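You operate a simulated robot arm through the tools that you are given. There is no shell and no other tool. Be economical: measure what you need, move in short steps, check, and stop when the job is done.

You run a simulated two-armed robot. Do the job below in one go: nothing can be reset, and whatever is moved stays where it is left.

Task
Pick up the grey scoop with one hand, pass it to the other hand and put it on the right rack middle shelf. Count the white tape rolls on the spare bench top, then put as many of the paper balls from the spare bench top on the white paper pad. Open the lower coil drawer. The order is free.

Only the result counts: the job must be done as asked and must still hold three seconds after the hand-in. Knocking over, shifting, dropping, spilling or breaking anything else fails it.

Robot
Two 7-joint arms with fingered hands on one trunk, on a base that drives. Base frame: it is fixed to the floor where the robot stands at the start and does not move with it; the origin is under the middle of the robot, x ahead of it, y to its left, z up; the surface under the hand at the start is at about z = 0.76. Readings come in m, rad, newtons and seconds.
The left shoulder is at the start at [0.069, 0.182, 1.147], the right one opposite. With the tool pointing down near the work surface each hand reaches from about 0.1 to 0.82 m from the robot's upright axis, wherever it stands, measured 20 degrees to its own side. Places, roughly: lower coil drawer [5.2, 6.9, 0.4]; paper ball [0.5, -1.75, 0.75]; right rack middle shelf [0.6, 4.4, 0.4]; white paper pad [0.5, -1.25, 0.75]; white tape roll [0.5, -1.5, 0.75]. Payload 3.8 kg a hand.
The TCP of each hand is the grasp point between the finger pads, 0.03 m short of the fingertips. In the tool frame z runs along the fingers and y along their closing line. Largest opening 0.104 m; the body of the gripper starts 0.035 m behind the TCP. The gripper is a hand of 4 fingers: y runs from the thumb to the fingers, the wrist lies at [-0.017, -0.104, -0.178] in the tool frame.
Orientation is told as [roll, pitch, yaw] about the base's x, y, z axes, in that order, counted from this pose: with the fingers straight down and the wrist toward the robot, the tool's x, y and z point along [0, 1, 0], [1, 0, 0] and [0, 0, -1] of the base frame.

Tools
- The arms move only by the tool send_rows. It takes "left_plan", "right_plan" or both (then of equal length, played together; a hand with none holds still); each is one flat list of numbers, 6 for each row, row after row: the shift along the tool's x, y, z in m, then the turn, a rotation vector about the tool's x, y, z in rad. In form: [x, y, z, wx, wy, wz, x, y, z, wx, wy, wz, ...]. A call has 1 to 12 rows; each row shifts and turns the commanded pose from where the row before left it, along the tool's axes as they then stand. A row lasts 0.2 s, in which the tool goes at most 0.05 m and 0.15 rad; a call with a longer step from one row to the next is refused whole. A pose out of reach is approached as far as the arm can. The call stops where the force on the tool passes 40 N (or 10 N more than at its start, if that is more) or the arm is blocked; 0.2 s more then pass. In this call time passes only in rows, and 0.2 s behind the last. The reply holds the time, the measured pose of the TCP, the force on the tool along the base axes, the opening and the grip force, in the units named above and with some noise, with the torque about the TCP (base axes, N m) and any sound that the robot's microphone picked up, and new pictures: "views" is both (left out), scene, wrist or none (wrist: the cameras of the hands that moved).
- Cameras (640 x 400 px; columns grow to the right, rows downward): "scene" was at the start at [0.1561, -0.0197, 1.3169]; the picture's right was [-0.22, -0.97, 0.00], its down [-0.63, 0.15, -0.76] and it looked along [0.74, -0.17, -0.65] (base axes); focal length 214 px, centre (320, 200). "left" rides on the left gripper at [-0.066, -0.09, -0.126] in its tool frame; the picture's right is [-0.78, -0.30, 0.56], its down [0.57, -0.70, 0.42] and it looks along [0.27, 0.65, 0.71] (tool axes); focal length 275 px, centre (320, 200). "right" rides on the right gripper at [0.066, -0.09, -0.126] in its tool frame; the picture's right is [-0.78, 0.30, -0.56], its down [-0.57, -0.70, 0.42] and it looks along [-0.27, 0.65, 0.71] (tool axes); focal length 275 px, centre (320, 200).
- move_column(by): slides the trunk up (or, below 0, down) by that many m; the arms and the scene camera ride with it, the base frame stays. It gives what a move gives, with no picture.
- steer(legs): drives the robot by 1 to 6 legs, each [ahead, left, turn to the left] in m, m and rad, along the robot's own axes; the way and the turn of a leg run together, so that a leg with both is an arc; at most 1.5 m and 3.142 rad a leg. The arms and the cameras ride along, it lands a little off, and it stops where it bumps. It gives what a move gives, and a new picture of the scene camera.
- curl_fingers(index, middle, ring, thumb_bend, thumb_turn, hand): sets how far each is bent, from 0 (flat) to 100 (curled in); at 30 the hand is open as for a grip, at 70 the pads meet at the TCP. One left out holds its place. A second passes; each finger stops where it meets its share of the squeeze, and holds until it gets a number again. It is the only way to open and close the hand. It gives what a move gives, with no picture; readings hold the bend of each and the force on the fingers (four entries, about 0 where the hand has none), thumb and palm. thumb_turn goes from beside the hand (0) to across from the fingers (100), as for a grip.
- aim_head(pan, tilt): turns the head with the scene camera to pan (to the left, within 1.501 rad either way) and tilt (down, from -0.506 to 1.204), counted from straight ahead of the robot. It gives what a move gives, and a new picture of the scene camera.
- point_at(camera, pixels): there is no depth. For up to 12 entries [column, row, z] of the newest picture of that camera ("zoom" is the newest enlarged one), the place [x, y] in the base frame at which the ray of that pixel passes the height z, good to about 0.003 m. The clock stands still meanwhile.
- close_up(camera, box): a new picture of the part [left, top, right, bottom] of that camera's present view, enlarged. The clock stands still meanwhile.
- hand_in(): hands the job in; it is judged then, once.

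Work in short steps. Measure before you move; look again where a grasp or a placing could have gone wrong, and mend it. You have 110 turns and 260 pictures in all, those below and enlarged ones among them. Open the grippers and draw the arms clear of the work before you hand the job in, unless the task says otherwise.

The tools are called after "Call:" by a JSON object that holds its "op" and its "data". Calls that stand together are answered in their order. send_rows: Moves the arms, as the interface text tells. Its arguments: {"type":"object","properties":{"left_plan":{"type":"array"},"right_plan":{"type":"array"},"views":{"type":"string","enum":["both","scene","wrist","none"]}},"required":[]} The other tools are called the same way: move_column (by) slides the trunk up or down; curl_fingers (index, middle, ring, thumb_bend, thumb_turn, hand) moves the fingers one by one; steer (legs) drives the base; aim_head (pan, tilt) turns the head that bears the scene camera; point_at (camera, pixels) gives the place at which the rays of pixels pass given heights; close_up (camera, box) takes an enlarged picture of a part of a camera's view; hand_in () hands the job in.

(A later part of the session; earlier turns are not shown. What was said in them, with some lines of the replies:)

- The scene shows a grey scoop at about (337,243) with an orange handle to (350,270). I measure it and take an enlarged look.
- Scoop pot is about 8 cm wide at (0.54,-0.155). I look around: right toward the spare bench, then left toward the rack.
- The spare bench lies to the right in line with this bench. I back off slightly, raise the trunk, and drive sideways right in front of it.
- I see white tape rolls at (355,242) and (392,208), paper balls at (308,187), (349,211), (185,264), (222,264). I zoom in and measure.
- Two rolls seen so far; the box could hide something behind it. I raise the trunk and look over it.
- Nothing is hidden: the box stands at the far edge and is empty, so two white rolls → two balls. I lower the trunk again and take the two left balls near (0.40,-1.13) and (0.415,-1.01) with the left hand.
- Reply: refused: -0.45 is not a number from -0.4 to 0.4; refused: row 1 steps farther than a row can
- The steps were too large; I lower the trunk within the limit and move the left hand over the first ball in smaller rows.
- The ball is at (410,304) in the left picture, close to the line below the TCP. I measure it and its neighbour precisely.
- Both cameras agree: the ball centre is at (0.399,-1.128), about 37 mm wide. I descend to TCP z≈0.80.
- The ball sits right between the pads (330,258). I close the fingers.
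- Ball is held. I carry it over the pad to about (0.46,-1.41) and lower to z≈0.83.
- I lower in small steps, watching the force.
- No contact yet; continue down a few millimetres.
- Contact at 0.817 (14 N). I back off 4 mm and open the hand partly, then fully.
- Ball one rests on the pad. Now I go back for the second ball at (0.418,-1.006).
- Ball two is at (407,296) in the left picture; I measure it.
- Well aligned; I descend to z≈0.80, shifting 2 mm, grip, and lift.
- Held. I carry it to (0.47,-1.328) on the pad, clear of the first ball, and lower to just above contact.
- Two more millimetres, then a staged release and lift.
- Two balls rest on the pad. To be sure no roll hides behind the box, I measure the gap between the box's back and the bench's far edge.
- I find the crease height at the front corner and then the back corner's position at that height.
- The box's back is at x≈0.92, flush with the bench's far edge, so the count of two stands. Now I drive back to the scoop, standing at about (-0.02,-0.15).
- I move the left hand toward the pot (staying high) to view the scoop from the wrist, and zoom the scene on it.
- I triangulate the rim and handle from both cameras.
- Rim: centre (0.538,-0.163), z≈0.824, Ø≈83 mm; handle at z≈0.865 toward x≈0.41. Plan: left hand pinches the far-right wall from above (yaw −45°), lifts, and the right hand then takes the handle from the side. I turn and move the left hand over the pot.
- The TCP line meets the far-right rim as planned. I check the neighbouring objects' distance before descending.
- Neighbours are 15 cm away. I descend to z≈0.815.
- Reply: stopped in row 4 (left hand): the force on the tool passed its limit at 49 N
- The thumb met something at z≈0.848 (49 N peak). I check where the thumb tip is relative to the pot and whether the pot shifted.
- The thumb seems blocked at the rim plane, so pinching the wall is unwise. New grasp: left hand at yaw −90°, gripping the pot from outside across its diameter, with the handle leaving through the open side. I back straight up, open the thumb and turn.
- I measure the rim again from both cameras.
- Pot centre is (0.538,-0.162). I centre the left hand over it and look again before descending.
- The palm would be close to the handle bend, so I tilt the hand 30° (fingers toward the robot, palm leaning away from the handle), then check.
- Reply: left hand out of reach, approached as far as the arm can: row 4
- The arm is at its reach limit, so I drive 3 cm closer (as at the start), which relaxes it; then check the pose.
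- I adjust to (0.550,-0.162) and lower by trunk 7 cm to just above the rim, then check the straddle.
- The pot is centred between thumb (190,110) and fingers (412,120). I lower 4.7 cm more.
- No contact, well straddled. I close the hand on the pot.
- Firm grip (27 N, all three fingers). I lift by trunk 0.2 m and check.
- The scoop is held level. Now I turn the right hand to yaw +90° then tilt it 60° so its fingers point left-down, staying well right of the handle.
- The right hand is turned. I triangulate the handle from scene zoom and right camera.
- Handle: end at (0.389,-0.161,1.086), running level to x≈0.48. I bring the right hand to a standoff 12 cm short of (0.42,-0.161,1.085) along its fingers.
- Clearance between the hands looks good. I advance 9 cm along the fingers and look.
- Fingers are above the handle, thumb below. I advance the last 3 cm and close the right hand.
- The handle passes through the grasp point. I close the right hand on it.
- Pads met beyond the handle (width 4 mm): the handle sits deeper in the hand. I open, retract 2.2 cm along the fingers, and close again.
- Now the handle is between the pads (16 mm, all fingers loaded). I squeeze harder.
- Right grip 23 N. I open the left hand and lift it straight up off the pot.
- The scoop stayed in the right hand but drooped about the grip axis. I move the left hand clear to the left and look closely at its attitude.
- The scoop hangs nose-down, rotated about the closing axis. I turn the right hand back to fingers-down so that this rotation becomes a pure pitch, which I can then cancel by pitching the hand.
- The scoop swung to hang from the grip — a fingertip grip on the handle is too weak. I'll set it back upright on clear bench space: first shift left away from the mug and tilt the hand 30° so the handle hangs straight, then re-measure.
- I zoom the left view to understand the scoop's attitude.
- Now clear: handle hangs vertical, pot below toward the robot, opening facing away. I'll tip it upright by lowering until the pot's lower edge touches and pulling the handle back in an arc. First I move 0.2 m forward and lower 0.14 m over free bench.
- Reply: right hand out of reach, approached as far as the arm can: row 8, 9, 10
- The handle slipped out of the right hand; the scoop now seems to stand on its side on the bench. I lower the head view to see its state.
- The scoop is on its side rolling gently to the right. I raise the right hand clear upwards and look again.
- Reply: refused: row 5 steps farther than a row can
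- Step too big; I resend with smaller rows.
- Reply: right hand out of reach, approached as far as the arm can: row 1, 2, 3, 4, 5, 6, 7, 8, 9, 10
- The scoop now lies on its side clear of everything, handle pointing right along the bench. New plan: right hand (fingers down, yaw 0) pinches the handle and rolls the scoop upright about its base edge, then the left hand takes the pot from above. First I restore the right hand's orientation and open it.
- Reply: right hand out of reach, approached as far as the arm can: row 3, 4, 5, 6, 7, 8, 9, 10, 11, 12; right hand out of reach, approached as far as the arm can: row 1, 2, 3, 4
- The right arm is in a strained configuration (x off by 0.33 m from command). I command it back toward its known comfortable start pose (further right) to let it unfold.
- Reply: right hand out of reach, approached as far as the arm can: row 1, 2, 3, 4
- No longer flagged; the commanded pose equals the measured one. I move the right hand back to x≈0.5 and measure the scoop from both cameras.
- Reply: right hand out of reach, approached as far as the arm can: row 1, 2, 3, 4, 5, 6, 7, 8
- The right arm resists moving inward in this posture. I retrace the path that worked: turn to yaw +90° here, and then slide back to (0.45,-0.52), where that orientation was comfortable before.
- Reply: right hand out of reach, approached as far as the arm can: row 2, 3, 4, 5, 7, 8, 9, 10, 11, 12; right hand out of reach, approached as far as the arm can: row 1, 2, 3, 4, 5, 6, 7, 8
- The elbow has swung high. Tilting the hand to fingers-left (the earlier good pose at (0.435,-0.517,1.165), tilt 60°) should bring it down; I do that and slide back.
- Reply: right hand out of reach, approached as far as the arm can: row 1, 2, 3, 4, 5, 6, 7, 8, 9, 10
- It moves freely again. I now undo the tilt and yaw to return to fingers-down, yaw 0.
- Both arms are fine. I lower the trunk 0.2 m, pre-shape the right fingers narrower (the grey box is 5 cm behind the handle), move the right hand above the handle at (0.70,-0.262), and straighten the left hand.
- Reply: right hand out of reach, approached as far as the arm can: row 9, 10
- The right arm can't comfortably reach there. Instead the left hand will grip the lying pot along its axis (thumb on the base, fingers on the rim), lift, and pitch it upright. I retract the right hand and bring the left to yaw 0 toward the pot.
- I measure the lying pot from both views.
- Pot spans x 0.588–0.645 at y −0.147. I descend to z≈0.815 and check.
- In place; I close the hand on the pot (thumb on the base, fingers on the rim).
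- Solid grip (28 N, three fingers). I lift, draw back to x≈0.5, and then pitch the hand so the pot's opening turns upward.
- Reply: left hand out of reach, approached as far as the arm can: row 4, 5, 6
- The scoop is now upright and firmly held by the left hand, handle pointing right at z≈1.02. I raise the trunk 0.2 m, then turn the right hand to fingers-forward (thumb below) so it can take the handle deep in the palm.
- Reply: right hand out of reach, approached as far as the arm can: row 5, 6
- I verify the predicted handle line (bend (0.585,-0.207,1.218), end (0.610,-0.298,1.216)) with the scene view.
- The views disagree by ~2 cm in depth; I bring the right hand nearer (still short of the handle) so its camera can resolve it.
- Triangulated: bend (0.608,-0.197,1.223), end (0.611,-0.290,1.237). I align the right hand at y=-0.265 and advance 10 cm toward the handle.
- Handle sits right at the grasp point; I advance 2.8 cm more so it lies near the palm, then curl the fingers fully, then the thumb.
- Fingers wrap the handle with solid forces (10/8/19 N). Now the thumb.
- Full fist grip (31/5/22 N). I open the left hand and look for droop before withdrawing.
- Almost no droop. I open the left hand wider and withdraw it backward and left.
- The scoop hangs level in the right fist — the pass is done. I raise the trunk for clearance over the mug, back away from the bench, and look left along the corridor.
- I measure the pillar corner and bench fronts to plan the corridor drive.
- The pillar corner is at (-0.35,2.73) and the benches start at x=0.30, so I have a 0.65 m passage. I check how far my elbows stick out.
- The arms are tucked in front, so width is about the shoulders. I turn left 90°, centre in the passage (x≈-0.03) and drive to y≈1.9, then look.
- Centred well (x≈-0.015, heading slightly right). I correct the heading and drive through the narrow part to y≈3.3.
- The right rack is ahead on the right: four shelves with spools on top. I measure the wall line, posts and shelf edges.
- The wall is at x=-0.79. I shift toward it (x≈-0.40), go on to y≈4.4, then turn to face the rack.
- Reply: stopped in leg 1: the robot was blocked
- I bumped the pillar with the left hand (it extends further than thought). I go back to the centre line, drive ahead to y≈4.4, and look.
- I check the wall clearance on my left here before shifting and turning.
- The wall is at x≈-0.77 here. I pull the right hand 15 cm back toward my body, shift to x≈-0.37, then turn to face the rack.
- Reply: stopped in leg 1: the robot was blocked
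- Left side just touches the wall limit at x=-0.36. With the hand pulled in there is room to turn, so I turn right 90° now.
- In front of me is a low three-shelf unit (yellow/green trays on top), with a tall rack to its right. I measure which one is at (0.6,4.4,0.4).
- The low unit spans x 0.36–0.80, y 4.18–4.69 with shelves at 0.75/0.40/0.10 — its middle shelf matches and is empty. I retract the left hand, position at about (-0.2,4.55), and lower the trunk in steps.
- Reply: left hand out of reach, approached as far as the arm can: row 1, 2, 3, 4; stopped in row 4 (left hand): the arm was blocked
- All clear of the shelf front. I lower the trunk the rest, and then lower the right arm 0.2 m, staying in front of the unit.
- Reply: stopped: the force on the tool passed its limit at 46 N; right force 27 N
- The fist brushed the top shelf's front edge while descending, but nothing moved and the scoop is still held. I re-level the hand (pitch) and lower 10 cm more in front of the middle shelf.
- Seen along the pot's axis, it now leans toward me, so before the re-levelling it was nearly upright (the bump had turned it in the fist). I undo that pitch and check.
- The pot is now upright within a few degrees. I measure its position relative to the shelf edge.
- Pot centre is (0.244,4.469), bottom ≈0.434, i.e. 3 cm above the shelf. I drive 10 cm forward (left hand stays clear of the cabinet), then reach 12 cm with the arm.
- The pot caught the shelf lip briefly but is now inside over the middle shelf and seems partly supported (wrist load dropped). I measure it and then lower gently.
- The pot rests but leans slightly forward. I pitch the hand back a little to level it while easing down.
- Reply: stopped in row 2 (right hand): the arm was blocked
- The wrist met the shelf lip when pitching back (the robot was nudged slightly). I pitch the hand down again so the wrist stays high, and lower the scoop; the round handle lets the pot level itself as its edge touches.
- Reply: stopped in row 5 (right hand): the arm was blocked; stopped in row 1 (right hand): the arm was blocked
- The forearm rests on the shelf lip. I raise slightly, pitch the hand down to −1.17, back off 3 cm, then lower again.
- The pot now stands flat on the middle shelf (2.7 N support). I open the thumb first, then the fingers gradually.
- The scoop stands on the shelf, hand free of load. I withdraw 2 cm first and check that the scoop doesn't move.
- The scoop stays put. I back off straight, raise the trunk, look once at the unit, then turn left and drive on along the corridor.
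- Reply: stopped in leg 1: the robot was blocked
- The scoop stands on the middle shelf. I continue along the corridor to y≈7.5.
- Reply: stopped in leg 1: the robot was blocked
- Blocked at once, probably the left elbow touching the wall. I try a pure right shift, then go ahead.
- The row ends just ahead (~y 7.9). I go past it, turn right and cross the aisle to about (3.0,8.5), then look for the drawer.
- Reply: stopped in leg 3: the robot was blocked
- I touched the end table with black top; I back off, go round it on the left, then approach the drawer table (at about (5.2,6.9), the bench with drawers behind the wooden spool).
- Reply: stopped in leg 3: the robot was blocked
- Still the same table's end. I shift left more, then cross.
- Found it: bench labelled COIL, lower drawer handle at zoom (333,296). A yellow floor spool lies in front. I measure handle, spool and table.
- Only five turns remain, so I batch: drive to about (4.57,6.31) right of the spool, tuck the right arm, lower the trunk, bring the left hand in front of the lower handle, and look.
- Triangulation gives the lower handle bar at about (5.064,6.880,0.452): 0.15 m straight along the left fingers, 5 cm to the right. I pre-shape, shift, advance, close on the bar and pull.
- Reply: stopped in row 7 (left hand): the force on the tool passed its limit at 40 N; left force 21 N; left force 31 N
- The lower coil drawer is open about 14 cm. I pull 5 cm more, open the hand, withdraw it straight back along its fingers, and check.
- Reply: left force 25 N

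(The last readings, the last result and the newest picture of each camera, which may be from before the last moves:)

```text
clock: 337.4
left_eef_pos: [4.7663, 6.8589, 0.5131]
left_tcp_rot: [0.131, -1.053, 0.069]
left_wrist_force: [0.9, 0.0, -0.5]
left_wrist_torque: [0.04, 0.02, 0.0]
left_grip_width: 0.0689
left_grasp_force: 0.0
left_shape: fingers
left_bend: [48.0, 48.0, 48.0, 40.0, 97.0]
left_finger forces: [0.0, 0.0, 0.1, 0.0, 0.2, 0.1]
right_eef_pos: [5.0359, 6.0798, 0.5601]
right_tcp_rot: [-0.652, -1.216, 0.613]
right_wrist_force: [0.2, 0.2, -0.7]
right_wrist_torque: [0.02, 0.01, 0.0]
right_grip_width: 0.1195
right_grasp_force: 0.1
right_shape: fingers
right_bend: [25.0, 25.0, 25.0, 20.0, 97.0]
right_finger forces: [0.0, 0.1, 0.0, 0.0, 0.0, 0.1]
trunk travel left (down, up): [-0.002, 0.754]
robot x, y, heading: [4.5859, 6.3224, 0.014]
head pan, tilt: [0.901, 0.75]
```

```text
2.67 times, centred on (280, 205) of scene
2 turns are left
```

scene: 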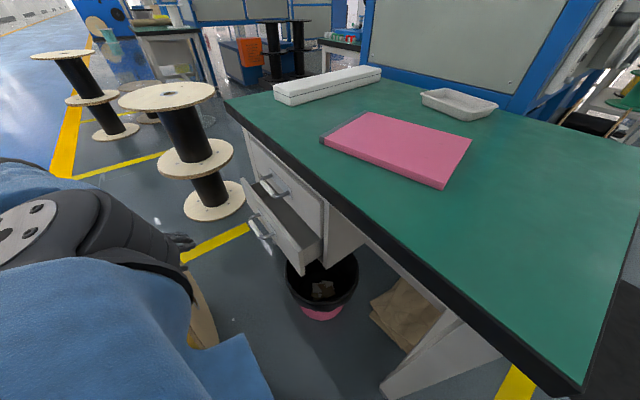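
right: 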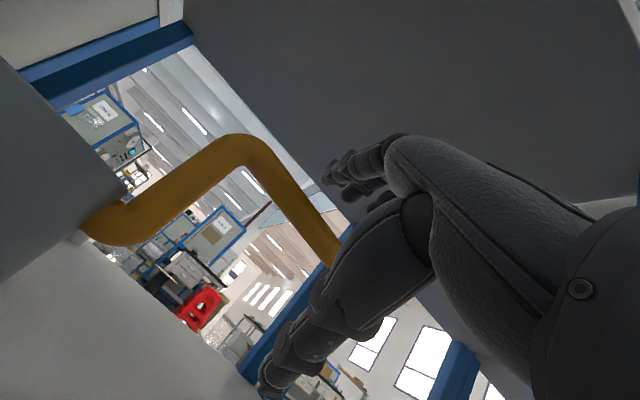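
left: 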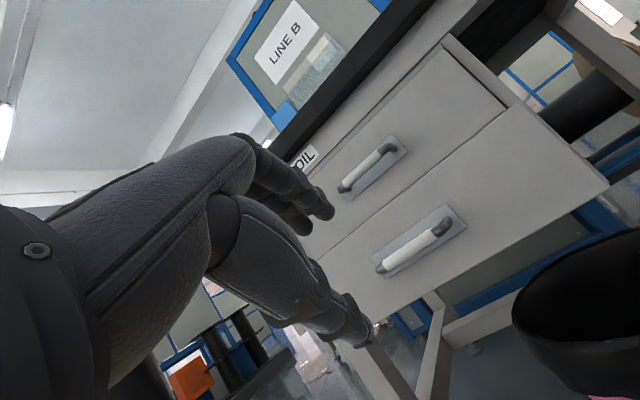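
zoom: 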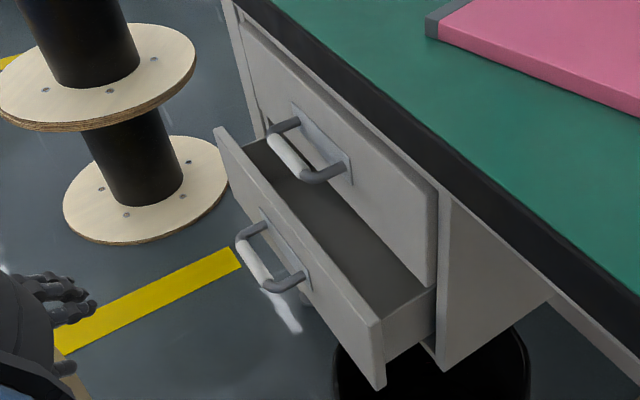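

While opening, my fingertips pushed the free-running drawer back to only a few centimetres. I grip and pull again further, then release in small steps: thumb first, then easing the fingers while lifting the hand out of the bow handle; then back away and look.

Call:
{"op": "curl_fingers", "data": {"hand": "left", "index": 51, "middle": 51, "ring": 51, "thumb_bend": 48}}

Call:
{"op": "send_rows", "data": {"left_plan": [-0.0028, 0.0071, 0.0361, 0, 0, 0, -0.0028, 0.0071, 0.0361, 0, 0, 0, -0.0028, 0.0071, 0.0361, 0, 0, 0, -0.0028, 0.0071, 0.0361, 0, 0, 0, -0.0028, 0.0071, 0.0361, 0, 0, 0, -0.004, 0.011, 0.0192, 0, 0, 0, -0.004, 0.011, 0.0192, 0, 0, 0, -0.004, 0.011, 0.0192, 0, 0, 0, -0.004, 0.011, 0.0192, 0, 0, 0], "views": "none"}}

Call:
{"op": "curl_fingers", "data": {"hand": "left", "index": 85, "middle": 85, "ring": 85, "thumb_bend": 85}}

Call:
{"op": "send_rows", "data": {"left_plan": [0.0035, -0.0098, -0.0171, 0, 0, 0, 0.0053, -0.0147, -0.0256, 0, 0, 0, 0.0053, -0.0147, -0.0256, 0, 0, 0, 0.0053, -0.0147, -0.0256, 0, 0, 0, 0.0053, -0.0147, -0.0256, 0, 0, 0, 0.0053, -0.0147, -0.0256, 0, 0, 0, 0.0035, -0.0098, -0.0171, 0, 0, 0, 0, 0, 0, 0, 0, 0], "views": "none"}}

Call:
{"op": "curl_fingers", "data": {"hand": "left", "thumb_bend": 25, "index": 78, "middle": 78, "ring": 78}}

Call:
{"op": "send_rows", "data": {"left_plan": [0.0014, 0.0085, -0.0093, 0, 0, 0], "views": "none"}}

Call:
{"op": "curl_fingers", "data": {"hand": "left", "index": 72, "middle": 72, "ring": 72}}

Call:
{"op": "send_rows", "data": {"left_plan": [0.0014, 0.0085, -0.0093, 0, 0, 0], "views": "none"}}

Call:
{"op": "curl_fingers", "data": {"hand": "left", "index": 66, "middle": 66, "ring": 66}}

Call:
{"op": "send_rows", "data": {"left_plan": [0.0014, 0.0085, -0.0093, 0, 0, 0, 0.0014, 0.0085, -0.0093, 0, 0, 0], "views": "none"}}

Call:
{"op": "curl_fingers", "data": {"hand": "left", "index": 60, "middle": 60, "ring": 60}}

Call:
{"op": "send_rows", "data": {"left_plan": [0.0014, 0.0085, -0.0093, 0, 0, 0, 0.0014, 0.0085, -0.0093, 0, 0, 0, 0.002, 0.012, -0.014, 0, 0, 0, 0.002, 0.012, -0.014, 0, 0, 0, 0.002, 0.012, -0.014, 0, 0, 0], "views": "both"}}

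Call:
{"op": "close_up", "data": {"camera": "scene", "box": [180, 130, 380, 280]}}

```text
clock: 338.4
left_eef_pos: [4.7674, 6.8586, 0.5123]
left_tcp_rot: [0.129, -1.055, 0.07]
left_wrist_force: [0.1, 0.0, -0.5]
left_wrist_torque: [0.0, -0.01, -0.01]
left_grip_width: 0.0558
left_grasp_force: 0.0
left_shape: fingers
left_bend: [51.0, 51.0, 51.0, 48.0, 97.0]
left_finger forces: [0.1, 0.0, 0.0, 0.0, 0.0, 0.1]
right_eef_pos: [5.037, 6.0796, 0.5602]
right_tcp_rot: [-0.65, -1.216, 0.613]
right_wrist_force: [0.7, 0.1, 0.9]
right_wrist_torque: [0.01, 0.01, 0.03]
right_grip_width: 0.1195
right_grasp_force: 0.2
right_shape: fingers
right_bend: [25.0, 25.0, 25.0, 20.0, 97.0]
right_finger forces: [0.0, 0.0, 0.0, 0.1, 0.0, 0.1]
trunk travel left (down, up): [-0.002, 0.754]
robot x, y, heading: [4.5856, 6.3204, 0.021]
head pan, tilt: [0.901, 0.75]
```

```text
clock: 340.4
left_eef_pos: [5.0317, 6.8788, 0.4535]
left_tcp_rot: [0.129, -1.054, 0.07]
left_wrist_force: [0.0, 0.5, 0.2]
left_wrist_torque: [0.0, -0.02, 0.0]
left_grip_width: 0.0549
left_grasp_force: 0.1
left_shape: fingers
left_bend: [51.0, 51.0, 51.0, 48.0, 97.0]
left_finger forces: [0.0, 0.0, 0.0, 0.0, 0.1, 0.1]
right_eef_pos: [5.0363, 6.0802, 0.5604]
right_tcp_rot: [-0.651, -1.216, 0.613]
right_wrist_force: [0.0, 0.0, -0.3]
right_wrist_torque: [-0.03, -0.01, -0.02]
right_grip_width: 0.1195
right_grasp_force: 0.2
right_shape: fingers
right_bend: [25.0, 25.0, 25.0, 20.0, 97.0]
right_finger forces: [0.0, 0.1, 0.1, 0.0, 0.0, 0.0]
trunk travel left (down, up): [-0.002, 0.754]
robot x, y, heading: [4.5877, 6.3189, 0.025]
head pan, tilt: [0.901, 0.75]
```

```text
clock: 341.4
left_eef_pos: [5.0305, 6.8793, 0.4504]
left_tcp_rot: [0.126, -1.049, 0.072]
left_wrist_force: [-0.3, 3.8, -14.4]
left_wrist_torque: [-0.09, -0.09, -0.43]
left_grip_width: 0.0
left_grasp_force: 14.6
left_shape: fingers
left_bend: [78.0, 83.0, 79.0, 76.0, 97.0]
left_finger forces: [10.0, 9.1, 9.6, 0.0, 0.0, 0.0]
right_eef_pos: [5.0368, 6.081, 0.56]
right_tcp_rot: [-0.653, -1.215, 0.612]
right_wrist_force: [0.1, -0.6, 0.3]
right_wrist_torque: [-0.04, -0.03, 0.01]
right_grip_width: 0.1197
right_grasp_force: 0.0
right_shape: fingers
right_bend: [25.0, 25.0, 25.0, 20.0, 97.0]
right_finger forces: [0.0, 0.0, 0.1, 0.0, 0.0, 0.0]
trunk travel left (down, up): [-0.002, 0.754]
robot x, y, heading: [4.5881, 6.3219, 0.024]
head pan, tilt: [0.901, 0.75]
```

```text
clock: 343.2
left_eef_pos: [4.8405, 6.8779, 0.4517]
left_tcp_rot: [0.126, -1.053, 0.072]
left_wrist_force: [1.2, 14.8, -17.4]
left_wrist_torque: [-0.3, -0.24, -0.43]
left_grip_width: 0.0
left_grasp_force: 17.9
left_shape: fingers
left_bend: [78.0, 83.0, 79.0, 76.0, 96.0]
left_finger forces: [12.5, 10.8, 12.3, 0.1, 0.1, 0.0]
right_eef_pos: [5.0379, 6.0809, 0.5604]
right_tcp_rot: [-0.654, -1.214, 0.616]
right_wrist_force: [-0.1, -0.4, 0.1]
right_wrist_torque: [-0.02, 0.0, -0.05]
right_grip_width: 0.1196
right_grasp_force: 0.0
right_shape: fingers
right_bend: [25.0, 25.0, 25.0, 20.0, 97.0]
right_finger forces: [0.0, 0.1, 0.0, 0.0, 0.0, 0.1]
trunk travel left (down, up): [-0.002, 0.754]
robot x, y, heading: [4.5856, 6.3185, 0.022]
head pan, tilt: [0.901, 0.75]
```

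```text
clock: 344.2
left_eef_pos: [4.8411, 6.8773, 0.4528]
left_tcp_rot: [0.13, -1.055, 0.069]
left_wrist_force: [0.8, -0.8, 0.4]
left_wrist_torque: [-0.02, 0.02, 0.02]
left_grip_width: 0.0421
left_grasp_force: 0.9
left_shape: fingers
left_bend: [78.0, 78.0, 78.0, 25.0, 97.0]
left_finger forces: [0.0, 0.0, 0.5, 0.1, 0.1, 0.0]
right_eef_pos: [5.0369, 6.0797, 0.5598]
right_tcp_rot: [-0.653, -1.217, 0.613]
right_wrist_force: [-0.5, 0.5, -0.3]
right_wrist_torque: [-0.03, 0.02, 0.03]
right_grip_width: 0.1196
right_grasp_force: 0.0
right_shape: fingers
right_bend: [25.0, 25.0, 25.0, 20.0, 97.0]
right_finger forces: [0.0, 0.0, 0.0, 0.1, 0.0, 0.0]
trunk travel left (down, up): [-0.002, 0.754]
robot x, y, heading: [4.5914, 6.3236, 0.028]
head pan, tilt: [0.901, 0.75]
```

```text
clock: 344.6
left_eef_pos: [4.8359, 6.8777, 0.4663]
left_tcp_rot: [0.129, -1.055, 0.07]
left_wrist_force: [-3.1, -0.9, 1.5]
left_wrist_torque: [0.02, -0.05, 0.04]
left_grip_width: 0.0424
left_grasp_force: 1.2
left_shape: fingers
left_bend: [78.0, 78.0, 78.0, 25.0, 97.0]
left_finger forces: [0.0, 3.1, 0.0, 0.0, 0.0, 0.0]
right_eef_pos: [5.0361, 6.0798, 0.5604]
right_tcp_rot: [-0.651, -1.217, 0.612]
right_wrist_force: [-0.5, 0.7, -0.2]
right_wrist_torque: [-0.04, 0.01, -0.02]
right_grip_width: 0.1196
right_grasp_force: 0.0
right_shape: fingers
right_bend: [25.0, 25.0, 25.0, 20.0, 97.0]
right_finger forces: [0.1, 0.0, 0.0, 0.1, 0.1, 0.1]
trunk travel left (down, up): [-0.002, 0.754]
robot x, y, heading: [4.5874, 6.3212, 0.019]
head pan, tilt: [0.901, 0.75]
```

```text
clock: 345.6
left_eef_pos: [4.8364, 6.8766, 0.466]
left_tcp_rot: [0.129, -1.053, 0.07]
left_wrist_force: [0.3, 0.0, 1.1]
left_wrist_torque: [-0.02, 0.03, 0.01]
left_grip_width: 0.0527
left_grasp_force: 0.0
left_shape: fingers
left_bend: [72.0, 72.0, 72.0, 25.0, 97.0]
left_finger forces: [0.0, 0.0, 0.1, 0.1, 0.0, 0.0]
right_eef_pos: [5.0371, 6.0803, 0.5609]
right_tcp_rot: [-0.653, -1.217, 0.612]
right_wrist_force: [0.4, 0.1, -0.7]
right_wrist_torque: [0.01, 0.01, -0.02]
right_grip_width: 0.1195
right_grasp_force: 0.1
right_shape: fingers
right_bend: [25.0, 25.0, 25.0, 20.0, 97.0]
right_finger forces: [0.0, 0.0, 0.0, 0.0, 0.1, 0.0]
trunk travel left (down, up): [-0.002, 0.754]
robot x, y, heading: [4.5881, 6.3244, 0.018]
head pan, tilt: [0.901, 0.75]
```

```text
clock: 346.0
left_eef_pos: [4.8337, 6.8771, 0.4782]
left_tcp_rot: [0.127, -1.055, 0.07]
left_wrist_force: [0.4, -0.1, -0.2]
left_wrist_torque: [-0.01, 0.05, 0.01]
left_grip_width: 0.0523
left_grasp_force: 0.0
left_shape: fingers
left_bend: [72.0, 72.0, 72.0, 25.0, 97.0]
left_finger forces: [0.1, 0.0, 0.0, 0.1, 0.0, 0.1]
right_eef_pos: [5.0374, 6.0797, 0.5597]
right_tcp_rot: [-0.652, -1.216, 0.613]
right_wrist_force: [-0.4, -0.1, 0.2]
right_wrist_torque: [0.0, 0.01, 0.02]
right_grip_width: 0.1192
right_grasp_force: 0.2
right_shape: fingers
right_bend: [25.0, 25.0, 25.0, 20.0, 97.0]
right_finger forces: [0.0, 0.0, 0.1, 0.0, 0.0, 0.1]
trunk travel left (down, up): [-0.002, 0.754]
robot x, y, heading: [4.5865, 6.3214, 0.022]
head pan, tilt: [0.901, 0.75]
```

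```text
clock: 347.0
left_eef_pos: [4.834, 6.8785, 0.478]
left_tcp_rot: [0.128, -1.053, 0.068]
left_wrist_force: [0.5, 0.3, 0.8]
left_wrist_torque: [-0.02, -0.02, -0.01]
left_grip_width: 0.0624
left_grasp_force: 0.1
left_shape: fingers
left_bend: [66.0, 66.0, 66.0, 25.0, 97.0]
left_finger forces: [0.1, 0.1, 0.0, 0.0, 0.0, 0.1]
right_eef_pos: [5.0379, 6.0793, 0.56]
right_tcp_rot: [-0.651, -1.218, 0.613]
right_wrist_force: [0.5, -0.1, -0.1]
right_wrist_torque: [0.01, 0.01, -0.06]
right_grip_width: 0.1194
right_grasp_force: 0.0
right_shape: fingers
right_bend: [25.0, 25.0, 25.0, 20.0, 97.0]
right_finger forces: [0.1, 0.1, 0.0, 0.1, 0.0, 0.0]
trunk travel left (down, up): [-0.002, 0.754]
robot x, y, heading: [4.5926, 6.3227, 0.021]
head pan, tilt: [0.901, 0.75]
```

```text
clock: 347.6
left_eef_pos: [4.825, 6.8772, 0.5015]
left_tcp_rot: [0.126, -1.055, 0.07]
left_wrist_force: [1.2, 1.2, -0.3]
left_wrist_torque: [0.01, -0.02, 0.04]
left_grip_width: 0.0623
left_grasp_force: 0.1
left_shape: fingers
left_bend: [66.0, 66.0, 66.0, 25.0, 97.0]
left_finger forces: [0.0, 0.1, 0.1, 0.0, 0.0, 0.1]
right_eef_pos: [5.0364, 6.0803, 0.5596]
right_tcp_rot: [-0.651, -1.217, 0.614]
right_wrist_force: [-0.6, 0.1, -0.8]
right_wrist_torque: [0.0, -0.01, 0.02]
right_grip_width: 0.1195
right_grasp_force: 0.0
right_shape: fingers
right_bend: [25.0, 25.0, 25.0, 20.0, 97.0]
right_finger forces: [0.0, 0.0, 0.1, 0.0, 0.0, 0.0]
trunk travel left (down, up): [-0.002, 0.754]
robot x, y, heading: [4.5913, 6.316, 0.025]
head pan, tilt: [0.901, 0.75]
```

```text
clock: 348.6
left_eef_pos: [4.8255, 6.8768, 0.5013]
left_tcp_rot: [0.129, -1.054, 0.071]
left_wrist_force: [0.2, -0.5, 0.6]
left_wrist_torque: [-0.01, -0.02, 0.01]
left_grip_width: 0.07
left_grasp_force: 0.0
left_shape: fingers
left_bend: [60.0, 60.0, 60.0, 25.0, 97.0]
left_finger forces: [0.1, 0.1, 0.0, 0.0, 0.0, 0.0]
right_eef_pos: [5.0372, 6.0797, 0.5608]
right_tcp_rot: [-0.65, -1.216, 0.612]
right_wrist_force: [0.0, -0.1, 0.3]
right_wrist_torque: [0.01, 0.01, 0.02]
right_grip_width: 0.1192
right_grasp_force: 0.0
right_shape: fingers
right_bend: [25.0, 25.0, 25.0, 20.0, 97.0]
right_finger forces: [0.0, 0.1, 0.1, 0.1, 0.0, 0.0]
trunk travel left (down, up): [-0.002, 0.754]
robot x, y, heading: [4.5901, 6.3214, 0.025]
head pan, tilt: [0.901, 0.75]
```

```text
clock: 349.8
left_eef_pos: [4.7948, 6.8736, 0.541]
left_tcp_rot: [0.127, -1.054, 0.068]
left_wrist_force: [0.7, -0.4, 0.0]
left_wrist_torque: [0.01, 0.01, 0.01]
left_grip_width: 0.0701
left_grasp_force: 0.0
left_shape: fingers
left_bend: [60.0, 60.0, 60.0, 25.0, 97.0]
left_finger forces: [0.0, 0.0, 0.0, 0.0, 0.0, 0.1]
left hand out of reach, approached as far as the arm can: row 3, 4, 5
right_eef_pos: [5.0374, 6.0787, 0.5607]
right_tcp_rot: [-0.65, -1.216, 0.613]
right_wrist_force: [0.9, 0.8, 0.2]
right_wrist_torque: [0.05, -0.01, 0.0]
right_grip_width: 0.1193
right_grasp_force: 0.1
right_shape: fingers
right_bend: [25.0, 25.0, 25.0, 20.0, 97.0]
right_finger forces: [0.0, 0.1, 0.1, 0.0, 0.1, 0.1]
trunk travel left (down, up): [-0.002, 0.754]
robot x, y, heading: [4.5856, 6.3222, 0.022]
head pan, tilt: [0.901, 0.75]
```

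scene: 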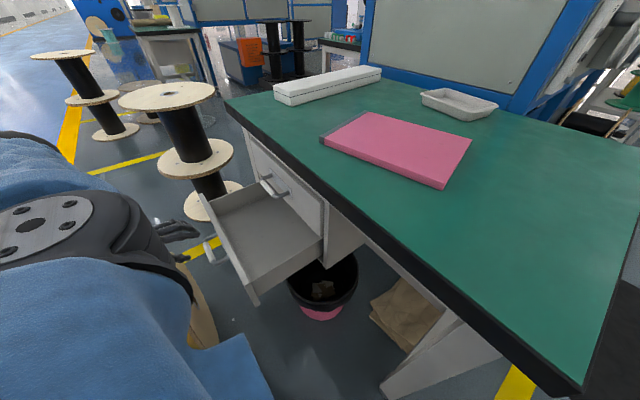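
left: 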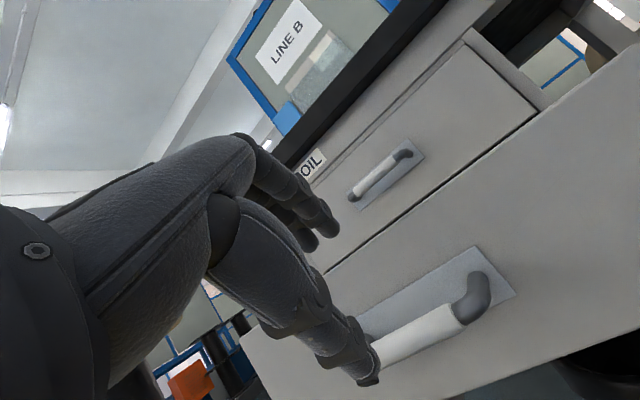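

```text
2.67 times, centred on (280, 205) of scene
1 turns are left
```

zoom: 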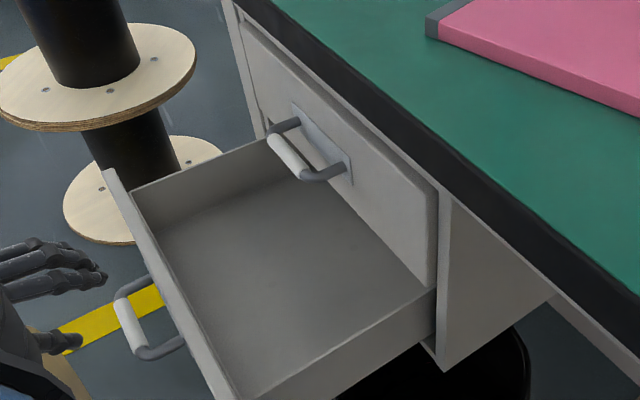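

The lower coil drawer is wide open and the left hand is clear of its handle, so I hand in now.

Call:
{"op": "hand_in", "data": {}}

```text
The job is handed in.
```

The job is handed in, and all three parts are done:

- **Scoop:** it went from the left hand to the right and stands on the right rack middle shelf.
- **Paper balls:** I counted two white tape rolls on the spare bench top, so two paper balls are on the white paper pad.
- **Drawer:** the lower coil drawer is wide open.

Some things did not go cleanly:

- **Scoop dropped once:** it slipped out of the right hand onto the main bench. I picked it up again and repeated the pass, and the objects near it had not moved when I looked.
- **Bumps while driving and placing:** I touched a pillar and the wall, drove into the end of the black-topped spool table twice, and knocked the rack's top shelf edge and middle shelf lip. I saw nothing move, but I did not measure the spool table or the rack afterwards.
- **Arms at hand-in:** the left hand was open and off the drawer handle but still close in front of the drawer.
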